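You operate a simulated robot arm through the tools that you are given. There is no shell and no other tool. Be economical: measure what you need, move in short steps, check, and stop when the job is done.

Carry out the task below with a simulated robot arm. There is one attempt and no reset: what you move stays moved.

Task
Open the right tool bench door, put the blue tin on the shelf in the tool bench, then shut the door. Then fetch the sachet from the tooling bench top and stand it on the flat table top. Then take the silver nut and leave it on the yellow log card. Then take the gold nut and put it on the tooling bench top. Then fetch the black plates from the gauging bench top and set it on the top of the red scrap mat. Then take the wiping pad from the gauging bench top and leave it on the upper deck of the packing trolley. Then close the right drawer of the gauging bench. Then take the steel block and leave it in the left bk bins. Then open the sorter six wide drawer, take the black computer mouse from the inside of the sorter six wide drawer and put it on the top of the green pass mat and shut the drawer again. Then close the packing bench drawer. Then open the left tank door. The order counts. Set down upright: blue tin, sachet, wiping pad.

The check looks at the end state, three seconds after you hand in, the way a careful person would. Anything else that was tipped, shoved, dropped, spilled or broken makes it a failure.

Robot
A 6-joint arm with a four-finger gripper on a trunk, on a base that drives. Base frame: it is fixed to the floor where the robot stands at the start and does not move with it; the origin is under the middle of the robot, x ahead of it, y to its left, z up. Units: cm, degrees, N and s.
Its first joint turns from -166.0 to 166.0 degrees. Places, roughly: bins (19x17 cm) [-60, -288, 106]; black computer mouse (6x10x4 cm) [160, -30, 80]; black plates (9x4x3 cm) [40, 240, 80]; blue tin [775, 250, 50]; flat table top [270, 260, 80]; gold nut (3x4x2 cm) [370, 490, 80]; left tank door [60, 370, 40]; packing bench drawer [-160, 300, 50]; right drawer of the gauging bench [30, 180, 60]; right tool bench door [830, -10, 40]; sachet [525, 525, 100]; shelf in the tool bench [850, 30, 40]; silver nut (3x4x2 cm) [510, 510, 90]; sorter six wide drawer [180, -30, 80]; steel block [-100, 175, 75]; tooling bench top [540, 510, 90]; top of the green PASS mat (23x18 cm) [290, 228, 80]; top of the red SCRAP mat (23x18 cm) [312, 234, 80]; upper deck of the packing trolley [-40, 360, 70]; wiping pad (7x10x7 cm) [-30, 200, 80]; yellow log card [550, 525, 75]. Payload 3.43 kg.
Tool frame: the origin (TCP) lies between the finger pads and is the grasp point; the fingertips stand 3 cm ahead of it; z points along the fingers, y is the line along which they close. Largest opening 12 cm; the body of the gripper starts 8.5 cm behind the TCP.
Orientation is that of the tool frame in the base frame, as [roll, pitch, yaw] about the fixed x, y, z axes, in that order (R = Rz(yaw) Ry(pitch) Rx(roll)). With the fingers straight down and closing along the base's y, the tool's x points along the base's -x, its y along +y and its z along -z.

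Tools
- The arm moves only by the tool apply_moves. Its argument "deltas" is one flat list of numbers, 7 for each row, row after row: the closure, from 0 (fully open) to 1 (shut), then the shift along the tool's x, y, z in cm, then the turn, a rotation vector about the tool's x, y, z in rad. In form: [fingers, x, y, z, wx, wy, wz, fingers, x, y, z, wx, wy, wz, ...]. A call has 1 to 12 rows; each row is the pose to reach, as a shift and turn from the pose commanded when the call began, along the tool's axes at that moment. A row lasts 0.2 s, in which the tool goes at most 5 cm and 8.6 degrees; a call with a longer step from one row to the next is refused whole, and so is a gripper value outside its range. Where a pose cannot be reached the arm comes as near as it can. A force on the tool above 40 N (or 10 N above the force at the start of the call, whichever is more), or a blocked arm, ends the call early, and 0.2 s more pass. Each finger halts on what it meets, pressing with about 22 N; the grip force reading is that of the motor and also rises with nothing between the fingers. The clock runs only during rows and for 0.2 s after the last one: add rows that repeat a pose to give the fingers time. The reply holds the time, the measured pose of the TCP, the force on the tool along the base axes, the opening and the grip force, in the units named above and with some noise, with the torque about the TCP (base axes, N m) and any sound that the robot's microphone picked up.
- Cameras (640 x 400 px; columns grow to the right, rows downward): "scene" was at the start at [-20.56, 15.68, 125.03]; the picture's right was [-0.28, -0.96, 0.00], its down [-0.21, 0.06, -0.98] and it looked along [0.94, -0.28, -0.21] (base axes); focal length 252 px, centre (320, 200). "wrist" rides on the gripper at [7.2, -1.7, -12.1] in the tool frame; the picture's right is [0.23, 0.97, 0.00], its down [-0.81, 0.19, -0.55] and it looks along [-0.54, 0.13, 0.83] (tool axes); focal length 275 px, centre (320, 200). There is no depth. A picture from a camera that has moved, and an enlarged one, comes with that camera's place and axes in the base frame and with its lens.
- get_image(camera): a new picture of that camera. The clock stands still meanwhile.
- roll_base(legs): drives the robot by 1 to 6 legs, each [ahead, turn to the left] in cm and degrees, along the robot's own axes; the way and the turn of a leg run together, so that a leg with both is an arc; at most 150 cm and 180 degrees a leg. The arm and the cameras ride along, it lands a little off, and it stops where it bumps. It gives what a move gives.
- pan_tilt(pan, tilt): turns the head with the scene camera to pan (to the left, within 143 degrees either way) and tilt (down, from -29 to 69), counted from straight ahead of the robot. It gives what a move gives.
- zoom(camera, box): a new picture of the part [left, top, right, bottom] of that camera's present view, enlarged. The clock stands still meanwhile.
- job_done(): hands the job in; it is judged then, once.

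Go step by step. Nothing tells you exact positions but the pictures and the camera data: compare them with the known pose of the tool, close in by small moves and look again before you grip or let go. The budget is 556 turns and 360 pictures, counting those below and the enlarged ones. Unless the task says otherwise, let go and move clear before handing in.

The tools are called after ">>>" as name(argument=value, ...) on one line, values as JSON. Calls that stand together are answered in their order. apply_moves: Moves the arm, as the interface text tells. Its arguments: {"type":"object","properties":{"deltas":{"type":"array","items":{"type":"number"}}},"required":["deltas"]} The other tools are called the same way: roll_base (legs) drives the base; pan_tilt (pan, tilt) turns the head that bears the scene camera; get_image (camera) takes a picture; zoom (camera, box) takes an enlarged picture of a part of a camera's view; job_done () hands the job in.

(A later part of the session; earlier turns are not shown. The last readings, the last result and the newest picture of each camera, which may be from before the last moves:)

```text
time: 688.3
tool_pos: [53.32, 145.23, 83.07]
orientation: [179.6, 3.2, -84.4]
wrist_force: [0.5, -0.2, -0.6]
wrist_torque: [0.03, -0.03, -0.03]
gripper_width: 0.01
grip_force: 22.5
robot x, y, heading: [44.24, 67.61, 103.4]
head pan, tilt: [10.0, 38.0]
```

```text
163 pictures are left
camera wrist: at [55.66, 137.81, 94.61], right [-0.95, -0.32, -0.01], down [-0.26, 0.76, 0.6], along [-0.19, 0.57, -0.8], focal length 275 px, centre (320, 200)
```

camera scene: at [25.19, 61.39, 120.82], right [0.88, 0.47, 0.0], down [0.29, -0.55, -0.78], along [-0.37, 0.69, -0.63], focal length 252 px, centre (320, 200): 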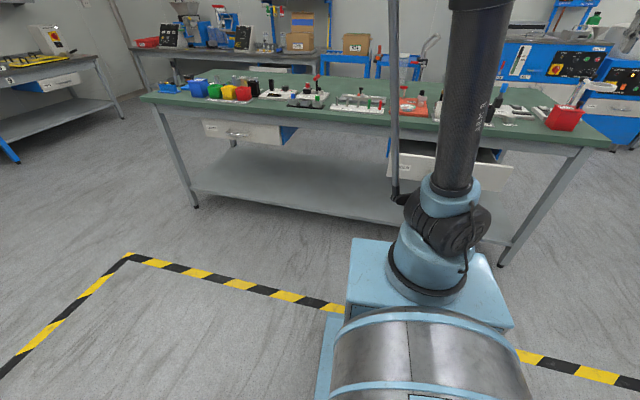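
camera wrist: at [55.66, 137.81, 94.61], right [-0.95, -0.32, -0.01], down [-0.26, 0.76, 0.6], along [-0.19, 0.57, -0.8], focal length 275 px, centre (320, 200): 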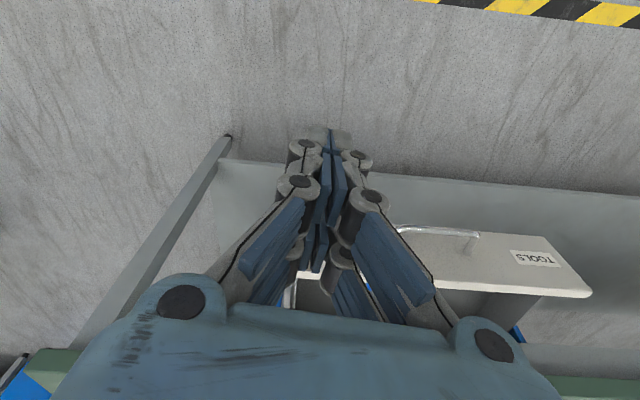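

The TOOLS drawer's handle is at about a=62. Shift left in front of it, then tilt and lower.

>>> apply_moves(deltas=[1, 0, 4.5, 0, 0, 0, -0.03, 1, 0, 9, 0, 0, 0, -0.06, 1, -1, 13.5, 0, 0, 0, -0.09, 1, -1, 18, 0, 0, 0, -0.12, 1, -1, 22.5, 0, 0, 0, -0.13, 1, -1, 24, 0, 0, 0, -0.13])

>>> apply_moves(deltas=[1, 0, 0, 2, 0, -0.12, 0, 1, 0, 0, 5, 0, -0.24, 0, 1, -1, 0, 8.5, 0, -0.36, 0, 1, -2, 0, 12, 0, -0.48, 0, 1, -2.5, 0, 15.5, 0, -0.6, 0, 1, -3, 0, 18.5, 0, -0.6, 0, 1, -3, 0, 21, 0, -0.6, 0])

>>> get_image(camera="wrist")

```text
time: 689.7
tool_pos: [29.2, 144.1, 82.98]
orientation: [180.0, 3.3, -77.0]
wrist_force: [0.5, 0.2, 0.1]
wrist_torque: [-0.01, -0.01, 0.0]
gripper_width: 0.01
grip_force: 22.4
robot x, y, heading: [44.11, 67.58, 103.4]
head pan, tilt: [10.0, 38.0]
```

```text
time: 691.3
tool_pos: [28.25, 148.48, 63.99]
orientation: [180.0, 37.6, -76.9]
wrist_force: [-0.1, -0.3, 0.1]
wrist_torque: [-0.04, 0.01, 0.01]
gripper_width: 0.0
grip_force: 21.7
out of reach, approached as far as the arm can: row 7
robot x, y, heading: [43.91, 67.8, 103.3]
head pan, tilt: [10.0, 38.0]
```

```text
162 pictures are left
camera wrist: at [32.78, 136.33, 69.21], right [-0.91, -0.4, -0.14], down [-0.26, 0.25, 0.93], along [-0.33, 0.88, -0.33], focal length 275 px, centre (320, 200)
```

wrist: 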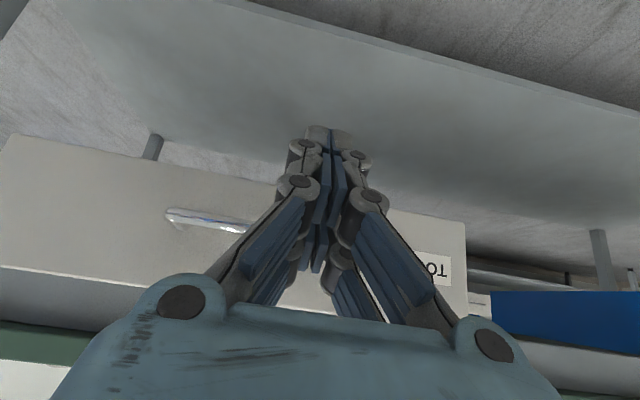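

Drawer panel spans z≈60–70. Shift 6 cm right to its centre, up 2, then push forward with the base.

>>> apply_moves(deltas=[1, -0.6, -3, -0.8, 0, 0, 0, 1, -1.2, -6, -1.6, 0, 0, 0])

>>> roll_base(legs=[[14, 0]])

>>> get_image(camera="wrist")

```text
time: 691.9
tool_pos: [34.04, 150.02, 66.0]
orientation: [180.0, 37.5, -77.1]
wrist_force: [0.2, -0.4, 0.8]
wrist_torque: [0.02, -0.02, 0.05]
gripper_width: 0.0
grip_force: 21.8
robot x, y, heading: [43.86, 68.03, 103.4]
head pan, tilt: [10.0, 38.0]
```

```text
time: 693.2
tool_pos: [31.06, 163.69, 65.92]
orientation: [180.0, 37.6, -77.0]
wrist_force: [0.2, 0.5, -0.7]
wrist_torque: [-0.02, -0.01, 0.04]
gripper_width: 0.0
grip_force: 33.6
robot x, y, heading: [40.92, 81.82, 103.1]
head pan, tilt: [10.0, 38.0]
```

```text
161 pictures are left
camera wrist: at [35.43, 151.33, 71.08], right [-0.91, -0.4, -0.14], down [-0.26, 0.25, 0.93], along [-0.33, 0.88, -0.33], focal length 275 px, centre (320, 200)
```

wrist: 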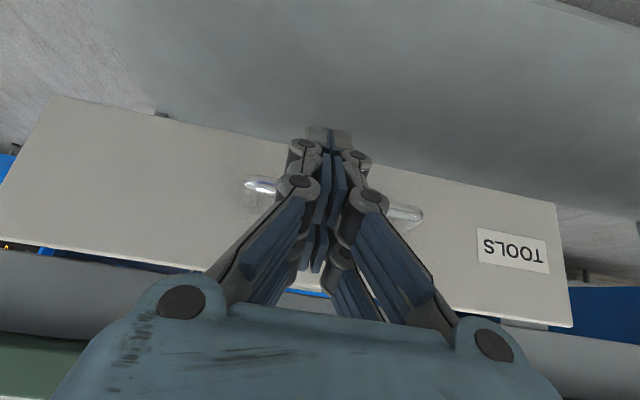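

Centred on the handle. Keep pushing.

>>> roll_base(legs=[[10, 0]])

>>> get_image(camera="wrist")

```text
time: 694.1
tool_pos: [30.88, 164.53, 68.69]
orientation: [-179.9, 39.9, -77.1]
wrist_force: [-0.1, 2.6, -2.3]
wrist_torque: [-0.11, 0.03, 0.0]
gripper_width: 0.01
grip_force: 33.2
robot x, y, heading: [40.22, 84.74, 103.4]
head pan, tilt: [10.0, 38.0]
stopped in leg 1: the force on the tool passed its limit at 66 N (the readings are from after the stop); the commanded pose is now the measured one
```

```text
160 pictures are left
camera wrist: at [35.21, 152.12, 73.32], right [-0.91, -0.39, -0.15], down [-0.25, 0.22, 0.94], along [-0.33, 0.9, -0.29], focal length 275 px, centre (320, 200)
```

wrist: 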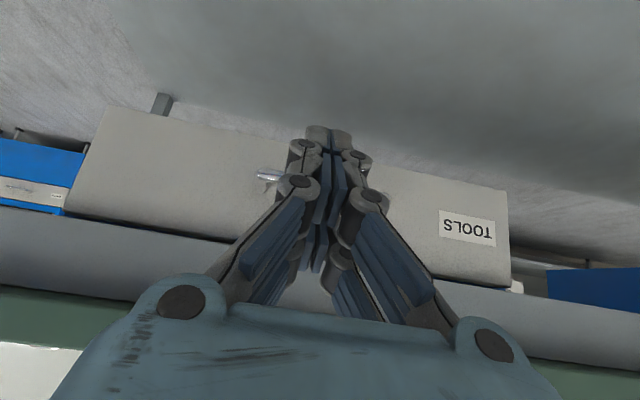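

It stopped with resistance—likely shut. Compare both drawers in the scene view after backing off.

>>> roll_base(legs=[[-15, 0]])

>>> get_image(camera="scene")

>>> get_image(camera="wrist")

```text
time: 695.5
tool_pos: [34.21, 149.68, 68.76]
orientation: [-180.0, 39.9, -77.1]
wrist_force: [-0.4, 0.5, 0.5]
wrist_torque: [0.02, 0.01, 0.03]
gripper_width: 0.0
grip_force: 33.2
robot x, y, heading: [43.91, 70.01, 103.2]
head pan, tilt: [10.0, 38.0]
```

```text
159 pictures are left
camera scene: at [28.07, 44.97, 120.83], right [0.92, 0.4, 0.0], down [0.25, -0.58, -0.78], along [-0.31, 0.72, -0.63], focal length 252 px, centre (320, 200)
```

scene: 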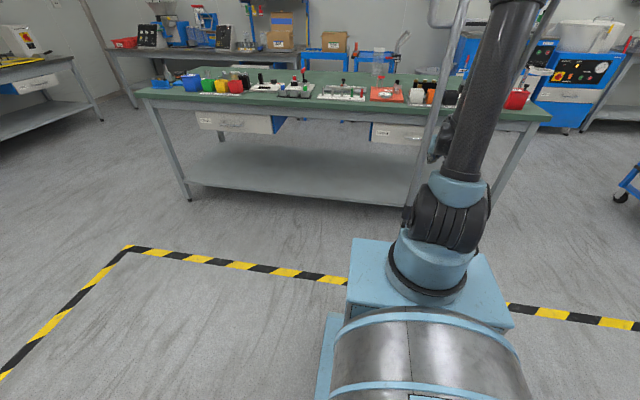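

```text
158 pictures are left
camera wrist: at [38.66, 137.34, 73.37], right [-0.91, -0.39, -0.15], down [-0.25, 0.22, 0.94], along [-0.33, 0.9, -0.29], focal length 275 px, centre (320, 200)
```

wrist: 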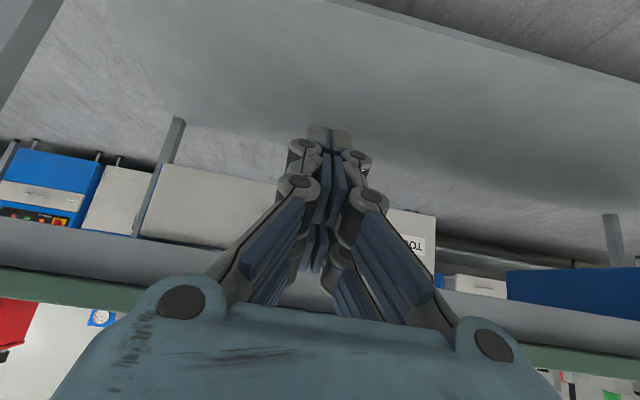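

>>> zoom(camera="scene", box=[180, 80, 460, 180])

```text
2.29 times, centred on (320, 130) of scene
camera zoom: at [28.07, 44.97, 120.83], right [0.92, 0.4, 0.0], down [0.25, -0.58, -0.78], along [-0.31, 0.72, -0.63], focal length 575 px, centre (320, 360)
```

zoom: 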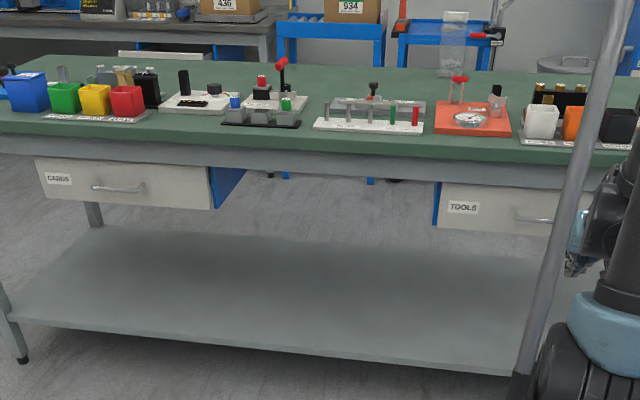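

Both drawers now sit alike; the right one is shut. Next the steel block: raise the tool and drive left along the bench.

>>> apply_moves(deltas=[1, -2, 0, -4, 0, 0.12, 0, 0.9, -4, 0, -8, 0, 0.24, 0, 0.8, -6, 0, -12, 0, 0.36, 0, 0.7, -7, 0, -16, 0, 0.48, 0, 0.6, -8, 0, -20, 0, 0.6, 0, 0.5, -10, 0, -24, 0, 0.7, 0, 0.5, -12, 0, -28, 0, 0.7, 0, 0.5, -15, 0, -32, 0, 0.7, 0])

>>> roll_base(legs=[[0, 90], [104, 0], [0, -90], [35, 0]])

>>> get_image(camera="wrist")

>>> get_image(camera="scene")

```text
time: 697.3
tool_pos: [36.47, 139.73, 103.94]
orientation: [180.0, 0.5, -77.1]
wrist_force: [-0.1, -0.4, 0.4]
wrist_torque: [0.0, 0.01, 0.01]
gripper_width: 6.0
grip_force: 0.0
robot x, y, heading: [43.31, 70.48, 103.2]
head pan, tilt: [10.0, 38.0]
```

```text
time: 713.5
tool_pos: [-74.95, 143.34, 103.89]
orientation: [-180.0, 0.5, -74.9]
wrist_force: [-0.9, -0.8, -0.3]
wrist_torque: [-0.04, 0.01, -0.02]
gripper_width: 5.99
grip_force: 0.0
robot x, y, heading: [-65.76, 74.34, 105.7]
head pan, tilt: [10.0, 38.0]
```

```text
156 pictures are left
camera wrist: at [-71.58, 136.84, 115.8], right [-0.88, -0.48, 0.0], down [-0.4, 0.73, 0.56], along [-0.26, 0.49, -0.83], focal length 275 px, centre (320, 200)
```

wrist: 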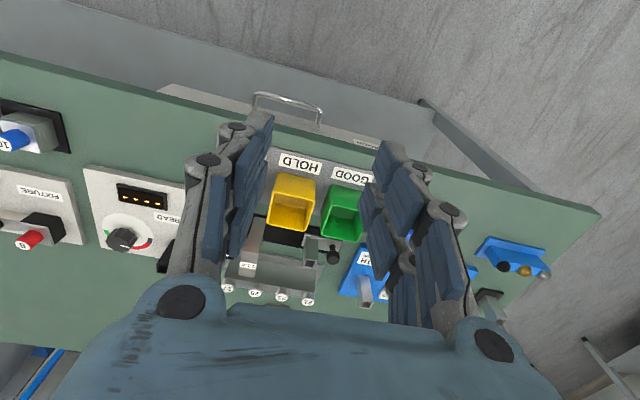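

```text
155 pictures are left
camera scene: at [-79.6, 48.22, 120.82], right [0.9, 0.43, 0.0], down [0.27, -0.57, -0.78], along [-0.34, 0.7, -0.63], focal length 252 px, centre (320, 200)
```

scene: 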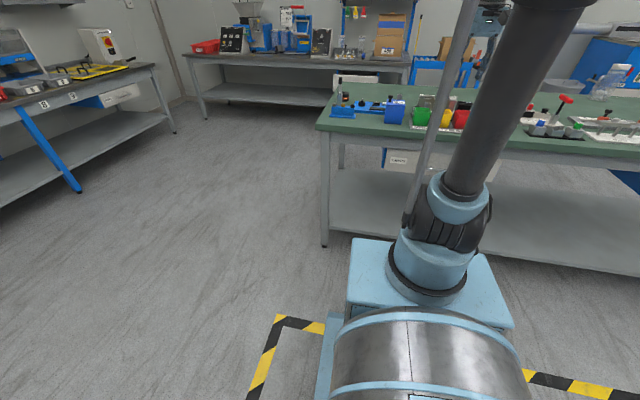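

>>> zoom(camera="scene", box=[310, 70, 480, 170])

>>> zoom(camera="wrist", box=[320, 180, 600, 340])

```text
3.76 times, centred on (395, 120) of scene
camera zoom: at [-79.6, 48.22, 120.82], right [0.9, 0.43, 0.0], down [0.27, -0.57, -0.78], along [-0.34, 0.7, -0.63], focal length 948 px, centre (38, 501)
```

zoom: 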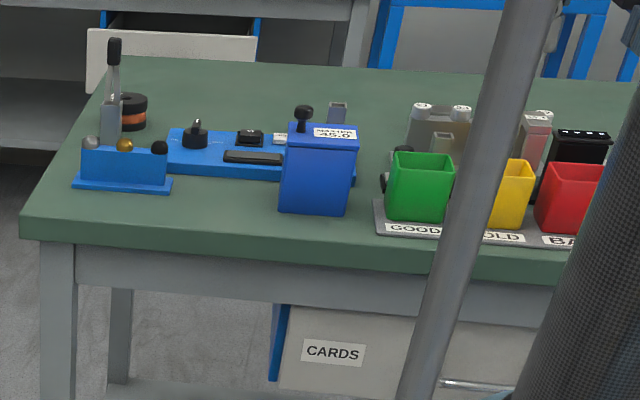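

```text
2.29 times, centred on (460, 260) of wrist
camera zoom: at [-71.58, 136.84, 115.8], right [-0.88, -0.48, 0.0], down [-0.4, 0.73, 0.56], along [-0.26, 0.49, -0.83], focal length 629 px, centre (0, 63)
```

zoom: 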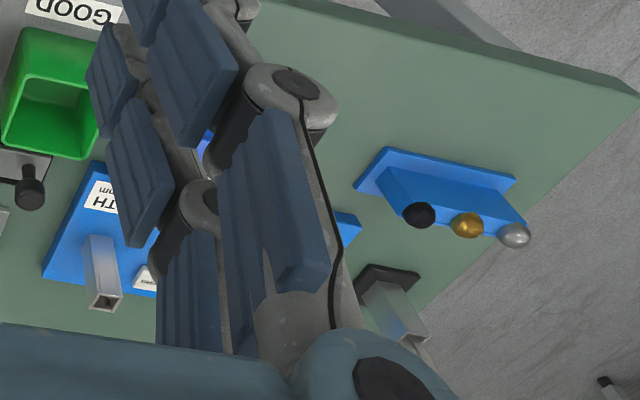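

Need a better view behind the plug gauge row, where I earlier saw a grey block near (-87,187). Drive forward and raise the tool.

>>> apply_moves(deltas=[0.5, 0, 0, -4.5, 0, 0, 0, 0.5, 0, 0, -9, 0, 0, 0])

>>> roll_base(legs=[[22, 0]])

>>> get_image(camera="wrist")

```text
time: 714.1
tool_pos: [-74.53, 141.8, 113.86]
orientation: [180.0, 1.2, -74.9]
wrist_force: [0.1, 0.5, -1.8]
wrist_torque: [0.01, 0.0, -0.02]
gripper_width: 6.01
grip_force: 0.0
robot x, y, heading: [-65.45, 74.34, 105.6]
head pan, tilt: [10.0, 38.0]
```

```text
time: 715.8
tool_pos: [-80.29, 163.63, 113.82]
orientation: [-180.0, 1.2, -75.2]
wrist_force: [-0.7, 0.4, -0.2]
wrist_torque: [-0.02, 0.02, -0.01]
gripper_width: 6.0
grip_force: 0.0
robot x, y, heading: [-70.9, 95.41, 105.3]
head pan, tilt: [10.0, 38.0]
```

```text
152 pictures are left
camera wrist: at [-76.89, 156.86, 125.63], right [-0.88, -0.47, -0.01], down [-0.39, 0.72, 0.57], along [-0.27, 0.5, -0.82], focal length 275 px, centre (320, 200)
```

wrist: 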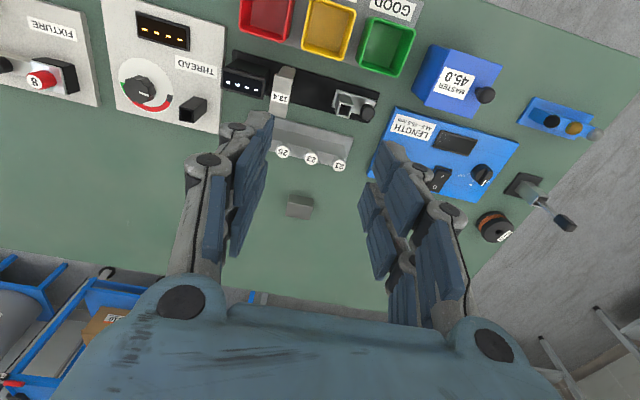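

There's the grey steel block at ≈(-88,186). Zoom.

>>> zoom(camera="wrist", box=[250, 170, 350, 240])

```text
5.71 times, centred on (300, 205) of wrist
camera zoom: at [-76.89, 156.86, 125.63], right [-0.88, -0.47, -0.01], down [-0.39, 0.72, 0.57], along [-0.27, 0.5, -0.82], focal length 1573 px, centre (434, 171)
```

zoom: 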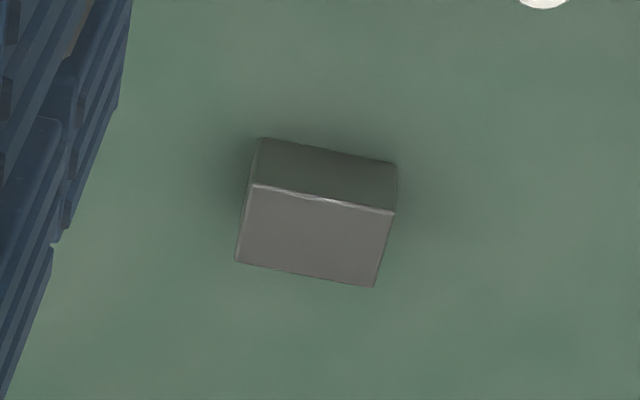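

Block ≈4.7×3×2.6 cm. Move over it, slightly rotated, and lower partway.

>>> apply_moves(deltas=[0.4, -4, 0.3, 0, 0, 0.01, -0.02, 0.3, -8, 0.6, 1, 0, 0.02, -0.04, 0.3, -12, 1, 3, 0, 0.02, -0.07, 0.3, -16, 1.3, 5, 0, 0.02, -0.07, 0.3, -20, 1.6, 8, 0, 0.02, -0.07, 0.3, -23, 1.8, 11.5, 0, 0.02, -0.07, 0.3, -24.7, 2, 15, 0, 0.02, -0.07, 0.3, -24.7, 2, 19, 0, 0.02, -0.07])

>>> get_image(camera="wrist")

```text
time: 717.6
tool_pos: [-88.53, 186.02, 96.3]
orientation: [-179.8, 0.8, -71.1]
wrist_force: [0.3, -0.2, -0.1]
wrist_torque: [-0.01, -0.02, 0.02]
gripper_width: 8.37
grip_force: 0.0
robot x, y, heading: [-71.15, 95.3, 105.4]
head pan, tilt: [10.0, 38.0]
```

```text
150 pictures are left
camera wrist: at [-84.7, 179.74, 108.16], right [-0.85, -0.53, -0.01], down [-0.44, 0.7, 0.56], along [-0.3, 0.48, -0.83], focal length 275 px, centre (320, 200)
```

wrist: 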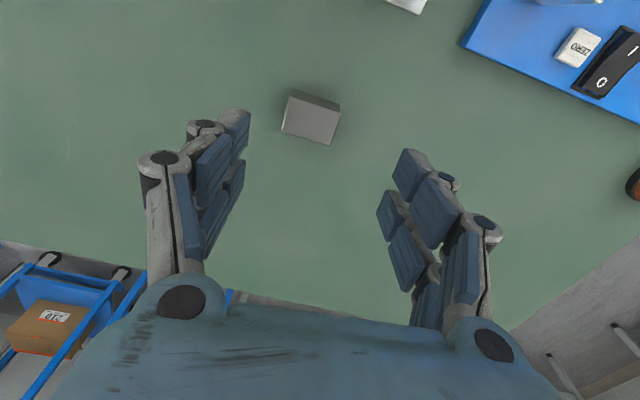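

>>> apply_moves(deltas=[0.35, -0.6, 0, 4, 0, 0, -0.03, 0.4, -1.1, 0, 8, 0, 0, -0.07, 0.4, -1.1, 0, 11.7, 0, 0, -0.07, 0.55, -1.1, 0, 11.7, 0, 0, -0.07, 0.7, -1.1, 0, 11.7, 0, 0, -0.07, 0.8, -1.1, 0, 11.7, 0, 0, -0.07])

>>> get_image(camera="wrist")

```text
time: 719.0
tool_pos: [-88.74, 187.08, 84.47]
orientation: [-179.8, 0.7, -67.1]
wrist_force: [-0.7, 0.4, 1.8]
wrist_torque: [0.0, -0.12, 0.03]
gripper_width: 5.0
grip_force: 21.9
robot x, y, heading: [-71.42, 95.87, 105.3]
head pan, tilt: [10.0, 38.0]
```

```text
149 pictures are left
camera wrist: at [-84.44, 181.14, 96.39], right [-0.81, -0.59, -0.01], down [-0.49, 0.66, 0.56], along [-0.33, 0.46, -0.83], focal length 275 px, centre (320, 200)
```

wrist: 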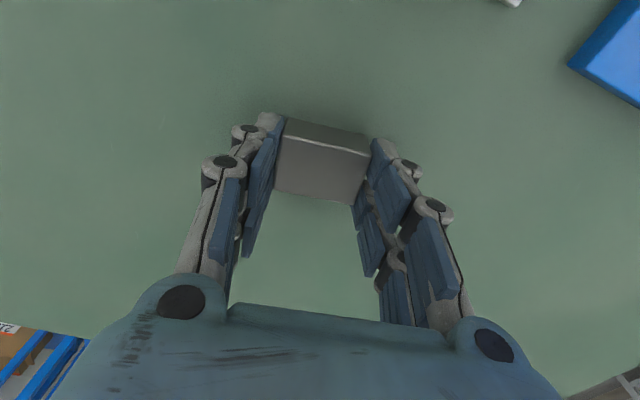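

Gripped. Lift, retract, back out and look toward the bins at (-60,-288).

>>> apply_moves(deltas=[0.8, 0, 0, -4, 0, 0, 0, 0.8, 0, 0, -8.5, 0, 0, 0, 0.8, 0, 0, -13, 0, 0, 0, 0.8, 0, 0, -17.5, 0, 0, 0, 0.8, 0, 0, -22, 0, 0, 0, 0.8, 0, 0, -26.5, 0, 0, 0, 0.8, 4.5, 0, -29, 0, 0, 0, 0.8, 9, 0, -29, 0, 0, 0, 0.8, 13.5, 0, -29, 0, 0, 0, 0.8, 18, 0, -29, 0, 0, 0, 0.8, 22.5, 0, -29, 0, 0, 0, 0.8, 26, 0, -29, 0, 0, 0])

>>> roll_base(legs=[[-60, 0], [0, 178]])

>>> pan_tilt(pan=0, tilt=12)

>>> get_image(camera="scene")

```text
refused: row 7 steps farther than a row can; nothing moved
```

```text
time: 720.4
tool_pos: [-86.0, 177.75, 86.59]
orientation: [-179.2, 5.4, -67.8]
wrist_force: [-37.4, 161.7, -32.5]
wrist_torque: [2.58, -0.18, -5.24]
gripper_width: 4.98
grip_force: 21.8
robot x, y, heading: [-68.65, 85.07, 105.2]
head pan, tilt: [10.0, 38.0]
stopped in leg 1: the force on the tool passed its limit at 191 N (the readings are from after the stop); the commanded pose is now the measured one
```

```text
time: 721.3
tool_pos: [-85.93, 177.78, 86.47]
orientation: [-179.2, 5.7, -67.5]
wrist_force: [-51.4, 182.9, 13.1]
wrist_torque: [1.36, 1.22, -6.15]
gripper_width: 4.96
grip_force: 21.5
robot x, y, heading: [-68.24, 85.49, 105.6]
head pan, tilt: [0.0, 12.0]
```

```text
148 pictures are left
camera scene: at [-81.82, 61.37, 125.07], right [0.96, 0.27, 0.0], down [0.06, -0.22, -0.97], along [-0.26, 0.94, -0.23], focal length 252 px, centre (320, 200)
```

scene: 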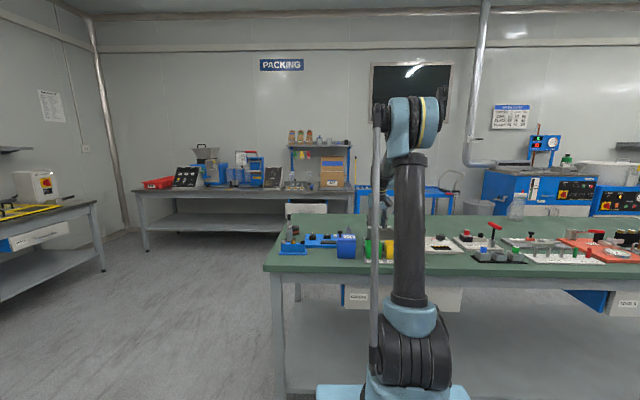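

My lift was refused, and the base dragged the held block ~9 cm into the plug-gauge fixture. Move forward immediately to relieve and inspect.

>>> roll_base(legs=[[9, 0]])

>>> get_image(camera="wrist")

```text
time: 722.4
tool_pos: [-88.1, 185.27, 86.92]
orientation: [-179.3, 4.4, -67.5]
wrist_force: [0.0, 0.4, -4.3]
wrist_torque: [-0.08, -0.04, 0.01]
gripper_width: 4.99
grip_force: 22.0
robot x, y, heading: [-70.92, 94.2, 105.5]
head pan, tilt: [0.0, 12.0]
```

```text
147 pictures are left
camera wrist: at [-83.7, 178.56, 98.41], right [-0.81, -0.58, -0.03], down [-0.48, 0.63, 0.61], along [-0.34, 0.51, -0.79], focal length 275 px, centre (320, 200)
```

wrist: 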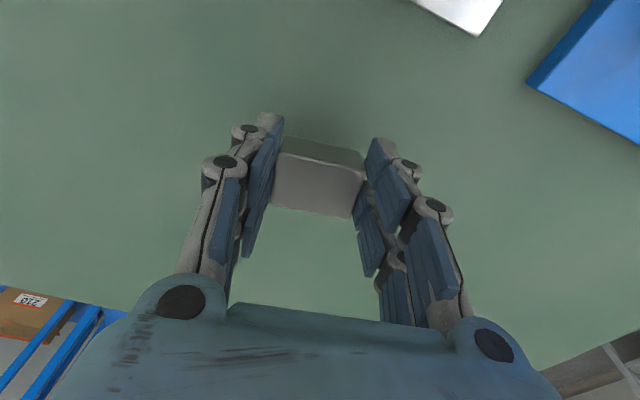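

Lift now (with proper steps) and inspect the fixture.

>>> apply_moves(deltas=[0.8, 0, 0, -4, 0, 0, 0, 0.8, 0, 0, -8.5, 0, 0, 0, 0.8, 0, 0, -13, 0, 0, 0, 0.8, 0, 0, -17.5, 0, 0, 0, 0.8, 0, 0, -22, 0, 0, 0, 0.8, 0, 0, -26, 0, 0, 0, 0.8, 3.5, 0, -28, 0, 0, 0, 0.8, 7.5, 0, -28, 0, 0, 0, 0.8, 12, 0, -28, 0, 0, 0, 0.8, 16.5, 0, -28, 0, 0, 0, 0.8, 21, 0, -28, 0, 0, 0])

>>> get_image(camera="wrist")

```text
time: 724.8
tool_pos: [-79.36, 162.32, 114.22]
orientation: [-179.1, 5.2, -67.6]
wrist_force: [-0.4, 0.4, -3.6]
wrist_torque: [-0.12, -0.02, -0.03]
gripper_width: 5.0
grip_force: 22.0
robot x, y, heading: [-71.14, 94.13, 105.4]
head pan, tilt: [0.0, 12.0]
```

```text
146 pictures are left
camera wrist: at [-74.85, 155.43, 125.53], right [-0.81, -0.58, -0.03], down [-0.47, 0.62, 0.62], along [-0.34, 0.52, -0.78], focal length 275 px, centre (320, 200)
```

wrist: 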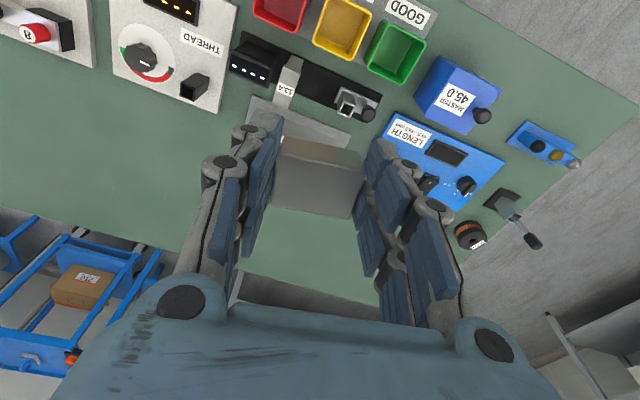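

>>> apply_moves(deltas=[0.8, 3, -3, 0, 0, 0, 0, 0.8, 5, -7, 0, 0, 0, 0, 0.8, 7, -11, 0, 0, 0, 0, 0.8, 8, -15.5, 0, 0, 0, 0, 0.8, 8, -20, 0, 0, 0, 0])

>>> get_image(camera="wrist")

>>> zoom(camera="scene", box=[260, 200, 480, 290])

```text
time: 726.0
tool_pos: [-57.74, 162.96, 113.47]
orientation: [-179.2, 5.2, -67.3]
wrist_force: [-0.3, -1.3, -3.4]
wrist_torque: [-0.01, 0.01, 0.01]
gripper_width: 4.96
grip_force: 21.7
robot x, y, heading: [-70.76, 94.39, 105.3]
head pan, tilt: [0.0, 12.0]
```

```text
145 pictures are left
camera wrist: at [-53.26, 156.05, 124.87], right [-0.81, -0.58, -0.03], down [-0.47, 0.62, 0.62], along [-0.34, 0.52, -0.78], focal length 275 px, centre (320, 200)
```

wrist: 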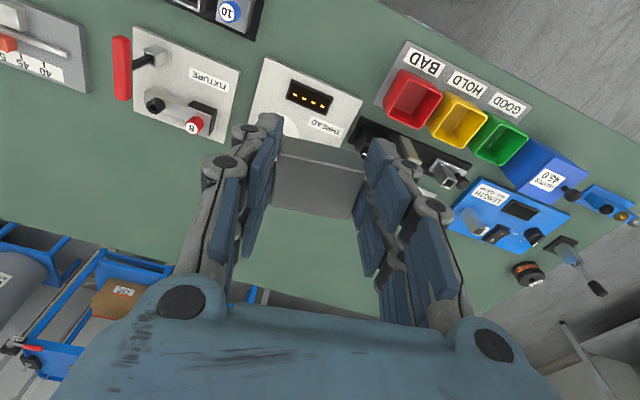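

```text
2.91 times, centred on (370, 245) of scene
camera zoom: at [-84.13, 69.65, 124.95], right [0.96, 0.27, 0.0], down [0.06, -0.21, -0.98], along [-0.26, 0.94, -0.22], focal length 732 px, centre (174, 69)
```

zoom: 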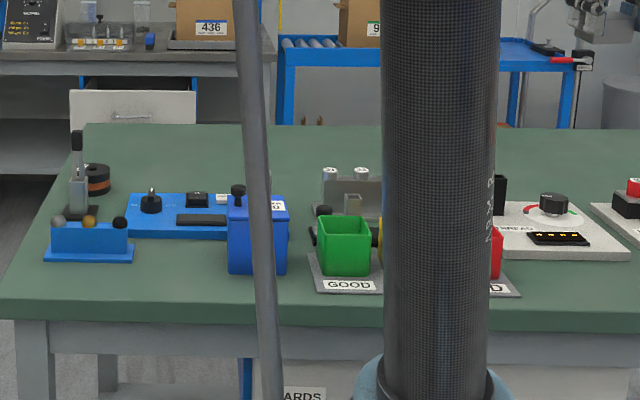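

>>> apply_moves(deltas=[0.8, 0, -4.5, 0, 0, 0, 0, 0.8, 0, -9, 0, 0, 0, 0, 0.8, 0, -13.5, 0, 0, 0, 0, 0.8, 0, -18, 0, 0, 0, 0])

>>> get_image(camera="wrist")

```text
time: 727.0
tool_pos: [-41.06, 169.86, 114.01]
orientation: [-179.3, 5.3, -67.4]
wrist_force: [-0.7, 0.2, -3.9]
wrist_torque: [0.03, -0.06, 0.01]
gripper_width: 4.94
grip_force: 21.7
robot x, y, heading: [-71.12, 94.04, 105.6]
head pan, tilt: [0.0, 12.0]
```

```text
143 pictures are left
camera wrist: at [-36.68, 162.97, 125.43], right [-0.81, -0.58, -0.03], down [-0.47, 0.62, 0.62], along [-0.34, 0.52, -0.78], focal length 275 px, centre (320, 200)
```

wrist: 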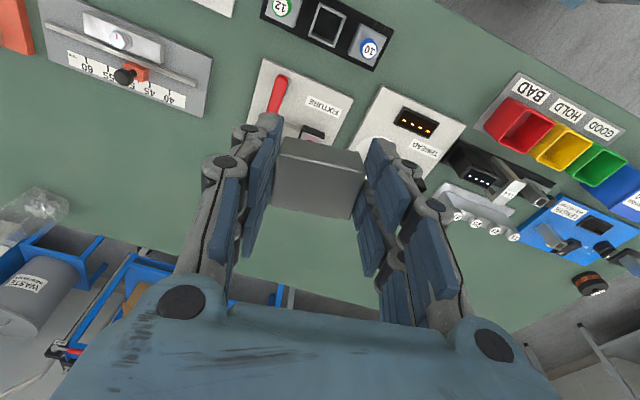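

>>> zoom(camera="wrist", box=[420, 130, 600, 270])

```text
2.86 times, centred on (510, 200) of wrist
camera zoom: at [-36.68, 162.97, 125.43], right [-0.81, -0.58, -0.03], down [-0.47, 0.62, 0.62], along [-0.34, 0.52, -0.78], focal length 786 px, centre (-223, 200)
```

zoom: 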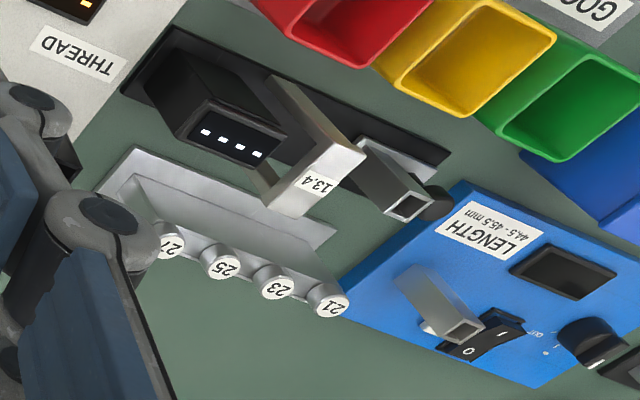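

All four plugs are in place and the rack's position matches the earlier picture, so no harm done. Back out (tool is high), then re-centre the arm.

>>> roll_base(legs=[[-60, 0]])

>>> apply_moves(deltas=[0.8, 1.5, 4.5, 0, 0, 0.015, 0, 0.8, 3, 9, 0, 0, 0.03, 0, 0.8, 4.5, 13.5, 0, 0, 0.045, 0, 0.8, 6, 18, 0, 0, 0.06, 0, 0.8, 7.5, 22.5, 0, 0, 0.075, 0, 0.8, 9, 27, 0, 0, 0.09, 0, 0.8, 10.5, 31.5, 0, 0, 0.09, 0, 0.8, 12, 36, 0, 0, 0.09, 0])

>>> pan_tilt(pan=143, tilt=12)

>>> get_image(camera="scene")

```text
time: 730.5
tool_pos: [-25.84, 112.4, 114.14]
orientation: [-179.2, 5.3, -66.5]
wrist_force: [0.4, -0.7, -3.6]
wrist_torque: [-0.03, -0.02, -0.01]
gripper_width: 4.99
grip_force: 21.9
robot x, y, heading: [-54.29, 36.32, 106.6]
head pan, tilt: [0.0, 12.0]
```

```text
time: 732.3
tool_pos: [-54.1, 86.19, 112.86]
orientation: [-179.1, 0.7, -66.6]
wrist_force: [0.2, 0.4, -4.2]
wrist_torque: [-0.09, -0.02, 0.0]
gripper_width: 4.99
grip_force: 21.8
robot x, y, heading: [-54.52, 35.95, 106.6]
head pan, tilt: [0.0, 12.0]
```

```text
time: 734.5
tool_pos: [-53.9, 86.1, 112.87]
orientation: [-179.1, 0.8, -66.6]
wrist_force: [0.1, 0.0, -3.4]
wrist_torque: [-0.05, 0.0, -0.02]
gripper_width: 4.98
grip_force: 21.7
robot x, y, heading: [-54.37, 36.29, 106.4]
head pan, tilt: [143.0, 12.0]
```

```text
141 pictures are left
camera scene: at [-67.75, -6.1, 125.18], right [-0.94, 0.35, -0.01], down [0.08, 0.18, -0.98], along [-0.34, -0.92, -0.2], focal length 252 px, centre (320, 200)
```

scene: 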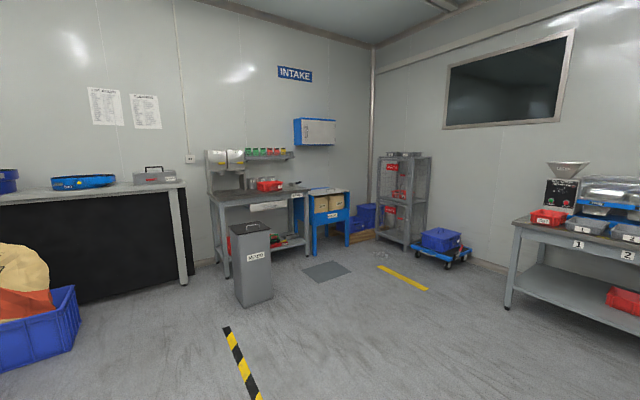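

>>> zoom(camera="scene", box=[190, 110, 350, 270])

```text
2.50 times, centred on (270, 190) of scene
camera zoom: at [-67.75, -6.1, 125.18], right [-0.94, 0.35, -0.01], down [0.08, 0.18, -0.98], along [-0.34, -0.92, -0.2], focal length 629 px, centre (445, 225)
```

zoom: 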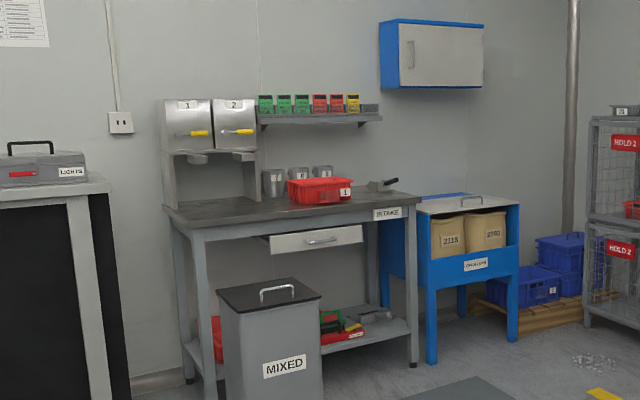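

The bulk bins are the two gated hoppers on the INTAKE desk; the left one (1) is at (-59,-288). A MIXED box stands in front, so I'll approach from its left side. Drive there partway.

>>> roll_base(legs=[[0, 167], [150, 0]])

>>> pan_tilt(pan=-5, tilt=18)

>>> get_image(camera="scene")

```text
time: 749.7
tool_pos: [-73.78, -162.49, 112.97]
orientation: [-179.0, 0.7, 95.7]
wrist_force: [0.3, 0.5, -3.6]
wrist_torque: [0.02, -0.03, -0.02]
gripper_width: 5.0
grip_force: 22.1
robot x, y, heading: [-58.13, -115.42, -91.0]
head pan, tilt: [143.0, 12.0]
```

```text
time: 752.0
tool_pos: [-73.74, -161.19, 113.41]
orientation: [-179.0, 1.4, 95.8]
wrist_force: [0.1, 0.4, -4.2]
wrist_torque: [0.03, -0.02, -0.01]
gripper_width: 4.97
grip_force: 21.4
robot x, y, heading: [-58.42, -114.91, -91.5]
head pan, tilt: [-5.0, 18.0]
```

```text
139 pictures are left
camera scene: at [-39.88, -95.75, 123.98], right [-0.99, 0.11, 0.0], down [0.03, 0.32, -0.95], along [-0.11, -0.94, -0.32], focal length 252 px, centre (320, 200)
```

scene: 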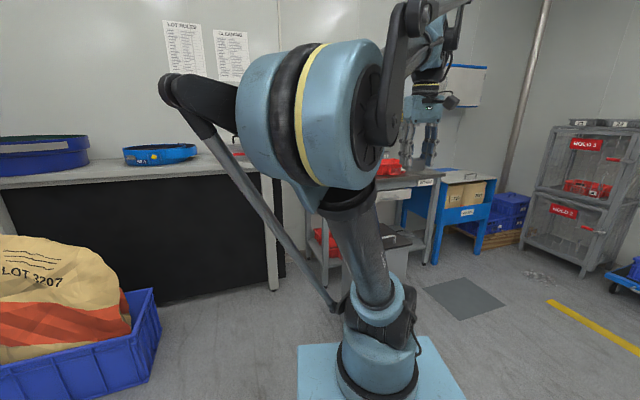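

>>> roll_base(legs=[[0, 17], [80, 0]])

>>> pan_tilt(pan=-35, tilt=10)

>>> get_image(camera="scene")

>>> get_image(camera="wrist")

```text
time: 757.4
tool_pos: [-39.34, -239.63, 113.4]
orientation: [-179.0, 1.4, 112.0]
wrist_force: [0.6, -0.2, -3.3]
wrist_torque: [0.04, 0.0, -0.02]
gripper_width: 4.97
grip_force: 22.8
robot x, y, heading: [-37.78, -191.09, -74.9]
head pan, tilt: [-5.0, 18.0]
```

```text
time: 758.3
tool_pos: [-39.49, -238.31, 113.96]
orientation: [-178.9, 2.1, 112.0]
wrist_force: [-0.3, -0.5, -4.1]
wrist_torque: [0.02, 0.0, 0.03]
gripper_width: 4.99
grip_force: 21.8
robot x, y, heading: [-37.37, -191.5, -75.0]
head pan, tilt: [-35.0, 10.0]
```

```text
138 pictures are left
camera scene: at [-30.05, -166.84, 125.3], right [-0.94, 0.34, 0.01], down [0.06, 0.18, -0.98], along [-0.34, -0.92, -0.18], focal length 252 px, centre (320, 200)
```

scene: 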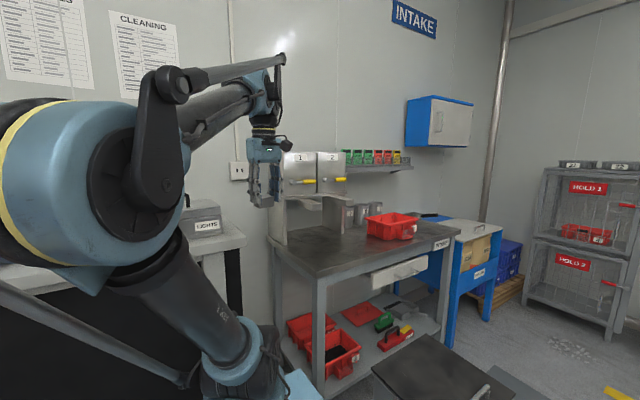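

```text
137 pictures are left
camera wrist: at [-43.81, -231.78, 125.78], right [0.82, 0.58, -0.03], down [0.48, -0.66, 0.58], along [0.32, -0.49, -0.82], focal length 275 px, centre (320, 200)
```

wrist: 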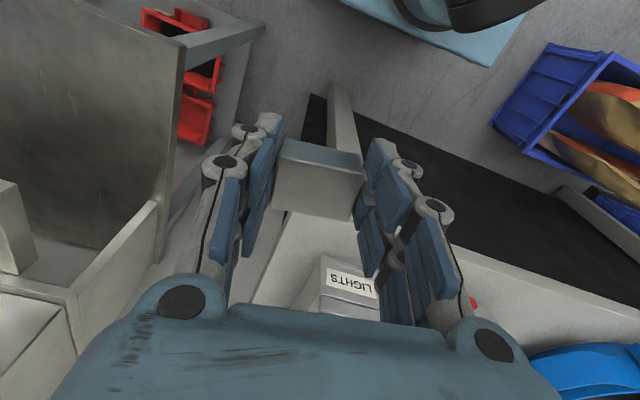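

Raise the tool to look down onto the bins.

>>> apply_moves(deltas=[0.8, 0, 0, -4.5, 0, 0.005, 0, 0.8, 0, 0, -9, 0, 0.01, 0, 0.8, 0, 0, -13.5, 0, 0.02, 0, 0.8, 0, 0, -18, 0, 0.03, 0, 0.8, 0, 0, -22.5, 0, 0.03, 0, 0.8, 0, 0, -27, 0, 0.03, 0, 0.8, 0, 0, -31.5, 0, 0.03, 0])

>>> get_image(camera="wrist")

```text
time: 759.9
tool_pos: [-39.62, -236.74, 145.42]
orientation: [-178.9, 0.4, 111.9]
wrist_force: [1.0, 0.7, -4.1]
wrist_torque: [-0.04, 0.02, -0.03]
gripper_width: 4.97
grip_force: 22.1
robot x, y, heading: [-37.53, -190.91, -75.2]
head pan, tilt: [-35.0, 10.0]
```

```text
136 pictures are left
camera wrist: at [-43.79, -230.53, 157.35], right [0.82, 0.58, -0.02], down [0.49, -0.67, 0.55], along [0.31, -0.46, -0.83], focal length 275 px, centre (320, 200)
```

wrist: 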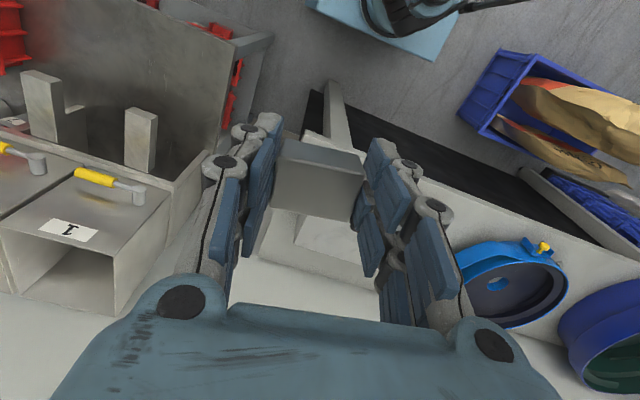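

The tool reaches z=145 and bin 1 is open-topped. Move toward it.

>>> apply_moves(deltas=[0.8, -2.9, -4, 0, 0, 0, 0, 0.8, -5.8, -8, 0, 0, 0, 0, 0.8, -8.7, -12, 0, 0, 0, 0, 0.8, -11.6, -16, 0, 0, 0, 0, 0.8, -14.5, -20, 0, 0, 0, 0, 0.8, -17.4, -23.7, 0, 0, 0, 0])

>>> get_image(camera="wrist")

```text
time: 761.3
tool_pos: [-54.13, -260.32, 142.49]
orientation: [-178.9, 0.3, 111.9]
wrist_force: [0.0, 1.4, -2.4]
wrist_torque: [-0.07, 0.05, 0.06]
gripper_width: 4.99
grip_force: 21.6
out of reach, approached as far as the arm can: row 4, 5, 6
robot x, y, heading: [-37.31, -191.17, -75.0]
head pan, tilt: [-35.0, 10.0]
```

```text
135 pictures are left
camera wrist: at [-58.31, -253.94, 154.43], right [0.82, 0.58, -0.02], down [0.49, -0.67, 0.55], along [0.31, -0.46, -0.83], focal length 275 px, centre (320, 200)
```

wrist: 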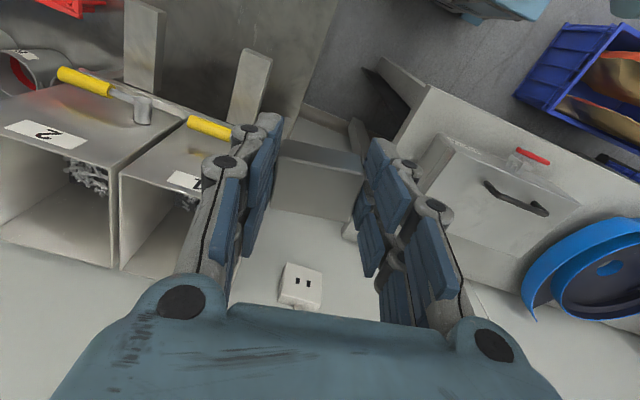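

Bin 1's opening centre ≈(-58.5,-288.5), rim z≈125. I'll drive 12 cm closer and tilt the tool ~28° to extend reach.

>>> roll_base(legs=[[12, 0]])

>>> get_image(camera="scene")

```text
time: 762.6
tool_pos: [-51.21, -272.09, 142.29]
orientation: [-178.9, 0.4, 111.8]
wrist_force: [-0.3, -0.1, -3.7]
wrist_torque: [0.09, 0.02, 0.0]
gripper_width: 4.97
grip_force: 21.7
robot x, y, heading: [-34.01, -202.93, -75.2]
head pan, tilt: [-35.0, 10.0]
```

```text
134 pictures are left
camera scene: at [-26.8, -178.75, 125.31], right [-0.94, 0.35, 0.01], down [0.06, 0.18, -0.98], along [-0.34, -0.92, -0.18], focal length 252 px, centre (320, 200)
```

scene: 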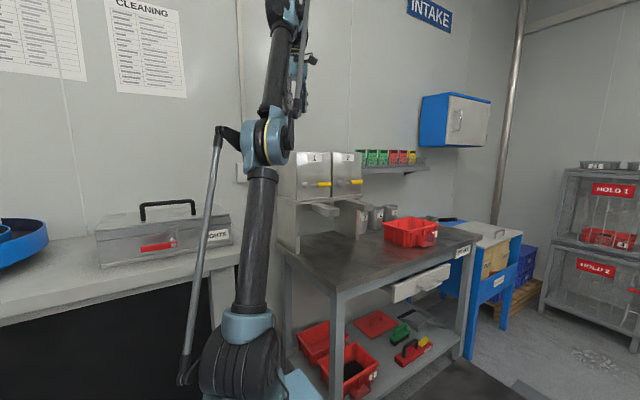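

Now move over bin 1 with a gradual tilt.

>>> apply_moves(deltas=[0.8, -1.5, -2.5, 0, 0, -0.1, 0, 0.8, -3.5, -5, 1, 0, -0.2, 0, 0.8, -6, -7.5, 3, 0, -0.3, 0, 0.8, -8.5, -9.5, 5, 0, -0.4, 0, 0.8, -11, -11.5, 7, 0, -0.5, 0, 0.8, -12.6, -13.2, 8.5, 0, -0.5, 0])

>>> get_image(camera="wrist")

>>> get_image(camera="scene")

```text
time: 764.0
tool_pos: [-59.24, -287.15, 135.22]
orientation: [-178.6, 29.8, 112.5]
wrist_force: [-0.2, 0.4, -3.5]
wrist_torque: [0.04, 0.08, -0.03]
gripper_width: 4.99
grip_force: 21.8
out of reach, approached as far as the arm can: row 1
robot x, y, heading: [-34.15, -203.34, -75.4]
head pan, tilt: [-35.0, 10.0]
```

```text
133 pictures are left
camera wrist: at [-65.3, -276.3, 142.18], right [0.83, 0.54, -0.14], down [0.35, -0.32, 0.88], along [0.44, -0.77, -0.46], focal length 275 px, centre (320, 200)
```

wrist: 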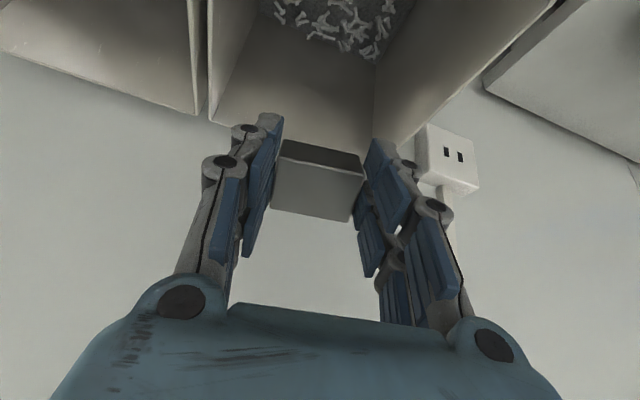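

```text
132 pictures are left
camera scene: at [-26.8, -178.71, 125.3], right [-0.94, 0.35, 0.01], down [0.06, 0.18, -0.98], along [-0.34, -0.92, -0.18], focal length 252 px, centre (320, 200)
```

scene: 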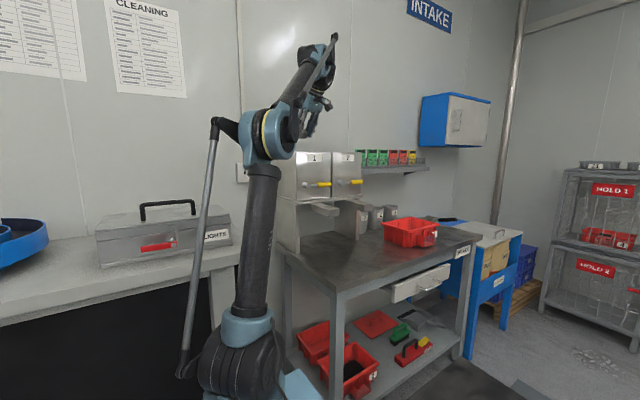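

Directly above bin 1 (screws at its bottom). Lower into the bin.

>>> apply_moves(deltas=[0.8, 2, 0.3, 3.5, 0, 0, 0, 0.8, 4, 0.5, 7, 0, 0, 0, 0.8, 6, 0.5, 10.5, 0, 0, 0, 0.8, 8.5, 0.5, 14.7, 0, 0, 0])

>>> get_image(camera="wrist")

```text
time: 765.2
tool_pos: [-59.25, -286.9, 118.97]
orientation: [-178.5, 30.9, 112.3]
wrist_force: [17.8, -138.9, 11.3]
wrist_torque: [10.38, 1.02, -3.69]
gripper_width: 4.96
grip_force: 22.2
robot x, y, heading: [-34.28, -202.74, -75.2]
head pan, tilt: [-35.0, 10.0]
stopped in row 4: the force on the tool passed its limit at 43 N (the readings are from after the stop); the commanded pose is now the measured one
```

```text
131 pictures are left
camera wrist: at [-65.42, -275.93, 125.62], right [0.83, 0.54, -0.14], down [0.35, -0.31, 0.89], along [0.44, -0.78, -0.44], focal length 275 px, centre (320, 200)
```

wrist: 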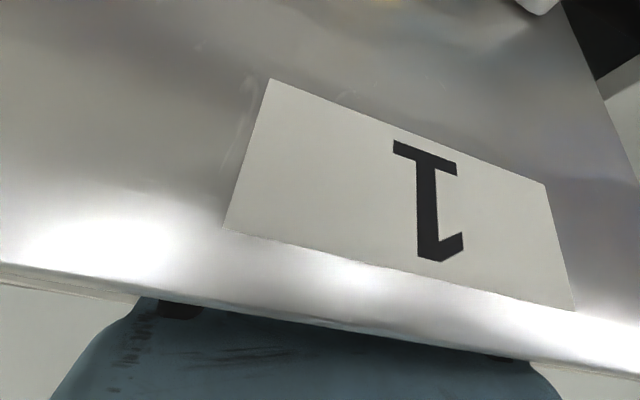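

The gripper's back bears on the bin's front wall. Raise a bit, shift toward the wall, and look.

>>> apply_moves(deltas=[0.8, -1.3, 0, -2.2, 0, 0, 0, 0.8, -2.5, 0, -4.3, 0, 0, 0])

>>> get_image(camera="wrist")

>>> zoom(camera="scene", box=[230, 30, 400, 250])

```text
time: 765.8
tool_pos: [-59.49, -285.84, 124.32]
orientation: [-178.4, 30.4, 112.4]
wrist_force: [-1.5, -0.2, -3.4]
wrist_torque: [0.12, 0.02, 0.07]
gripper_width: 4.99
grip_force: 22.0
robot x, y, heading: [-34.02, -203.09, -75.1]
head pan, tilt: [-35.0, 10.0]
```

```text
130 pictures are left
camera wrist: at [-65.57, -274.88, 131.12], right [0.83, 0.54, -0.14], down [0.35, -0.31, 0.88], along [0.44, -0.78, -0.45], focal length 275 px, centre (320, 200)
```

wrist: 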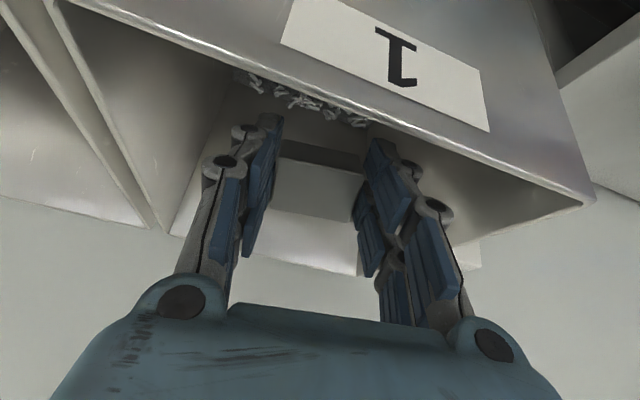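

```text
1.82 times, centred on (315, 140) of scene
camera zoom: at [-26.83, -178.73, 125.31], right [-0.94, 0.35, 0.01], down [0.06, 0.18, -0.98], along [-0.34, -0.92, -0.18], focal length 458 px, centre (329, 309)
```

zoom: 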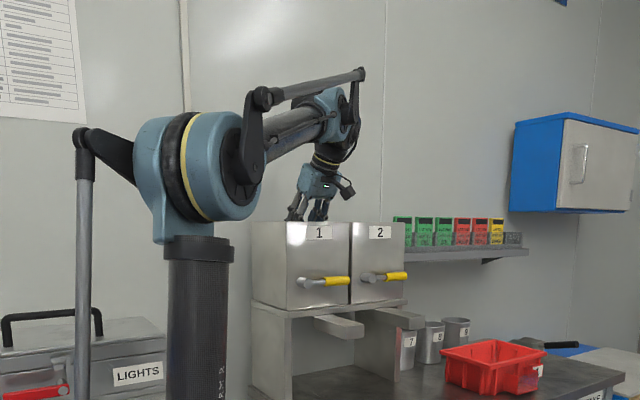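

Bin is fine; the camera bracket was the obstacle. Reduce the tilt to ~15°, shift 3.5 cm toward the wall, then lower.

>>> apply_moves(deltas=[0.8, -1.2, 0.2, 0.5, 0, 0.09, 0, 0.8, -2.2, 0.4, 1.2, 0, 0.18, 0, 0.8, -3.2, 0.5, 1.8, 0, 0.27, 0, 0.8, -2, 0.5, 4, 0, 0.27, 0, 0.8, -0.6, 0.5, 6.4, 0, 0.27, 0, 0.8, 0.8, 0.5, 8.8, 0, 0.27, 0])

>>> get_image(camera="wrist")

```text
time: 767.2
tool_pos: [-57.93, -288.86, 116.5]
orientation: [-178.6, 15.1, 112.1]
wrist_force: [-1.3, 0.0, 23.2]
wrist_torque: [2.49, 1.51, 0.14]
gripper_width: 4.97
grip_force: 22.0
robot x, y, heading: [-34.0, -203.37, -75.2]
head pan, tilt: [-35.0, 10.0]
```

```text
128 pictures are left
camera wrist: at [-63.03, -279.91, 126.15], right [0.82, 0.56, -0.08], down [0.43, -0.52, 0.74], along [0.38, -0.64, -0.67], focal length 275 px, centre (320, 200)
```

wrist: 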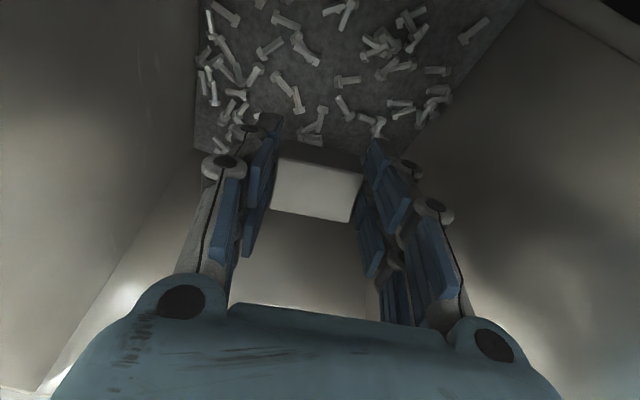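

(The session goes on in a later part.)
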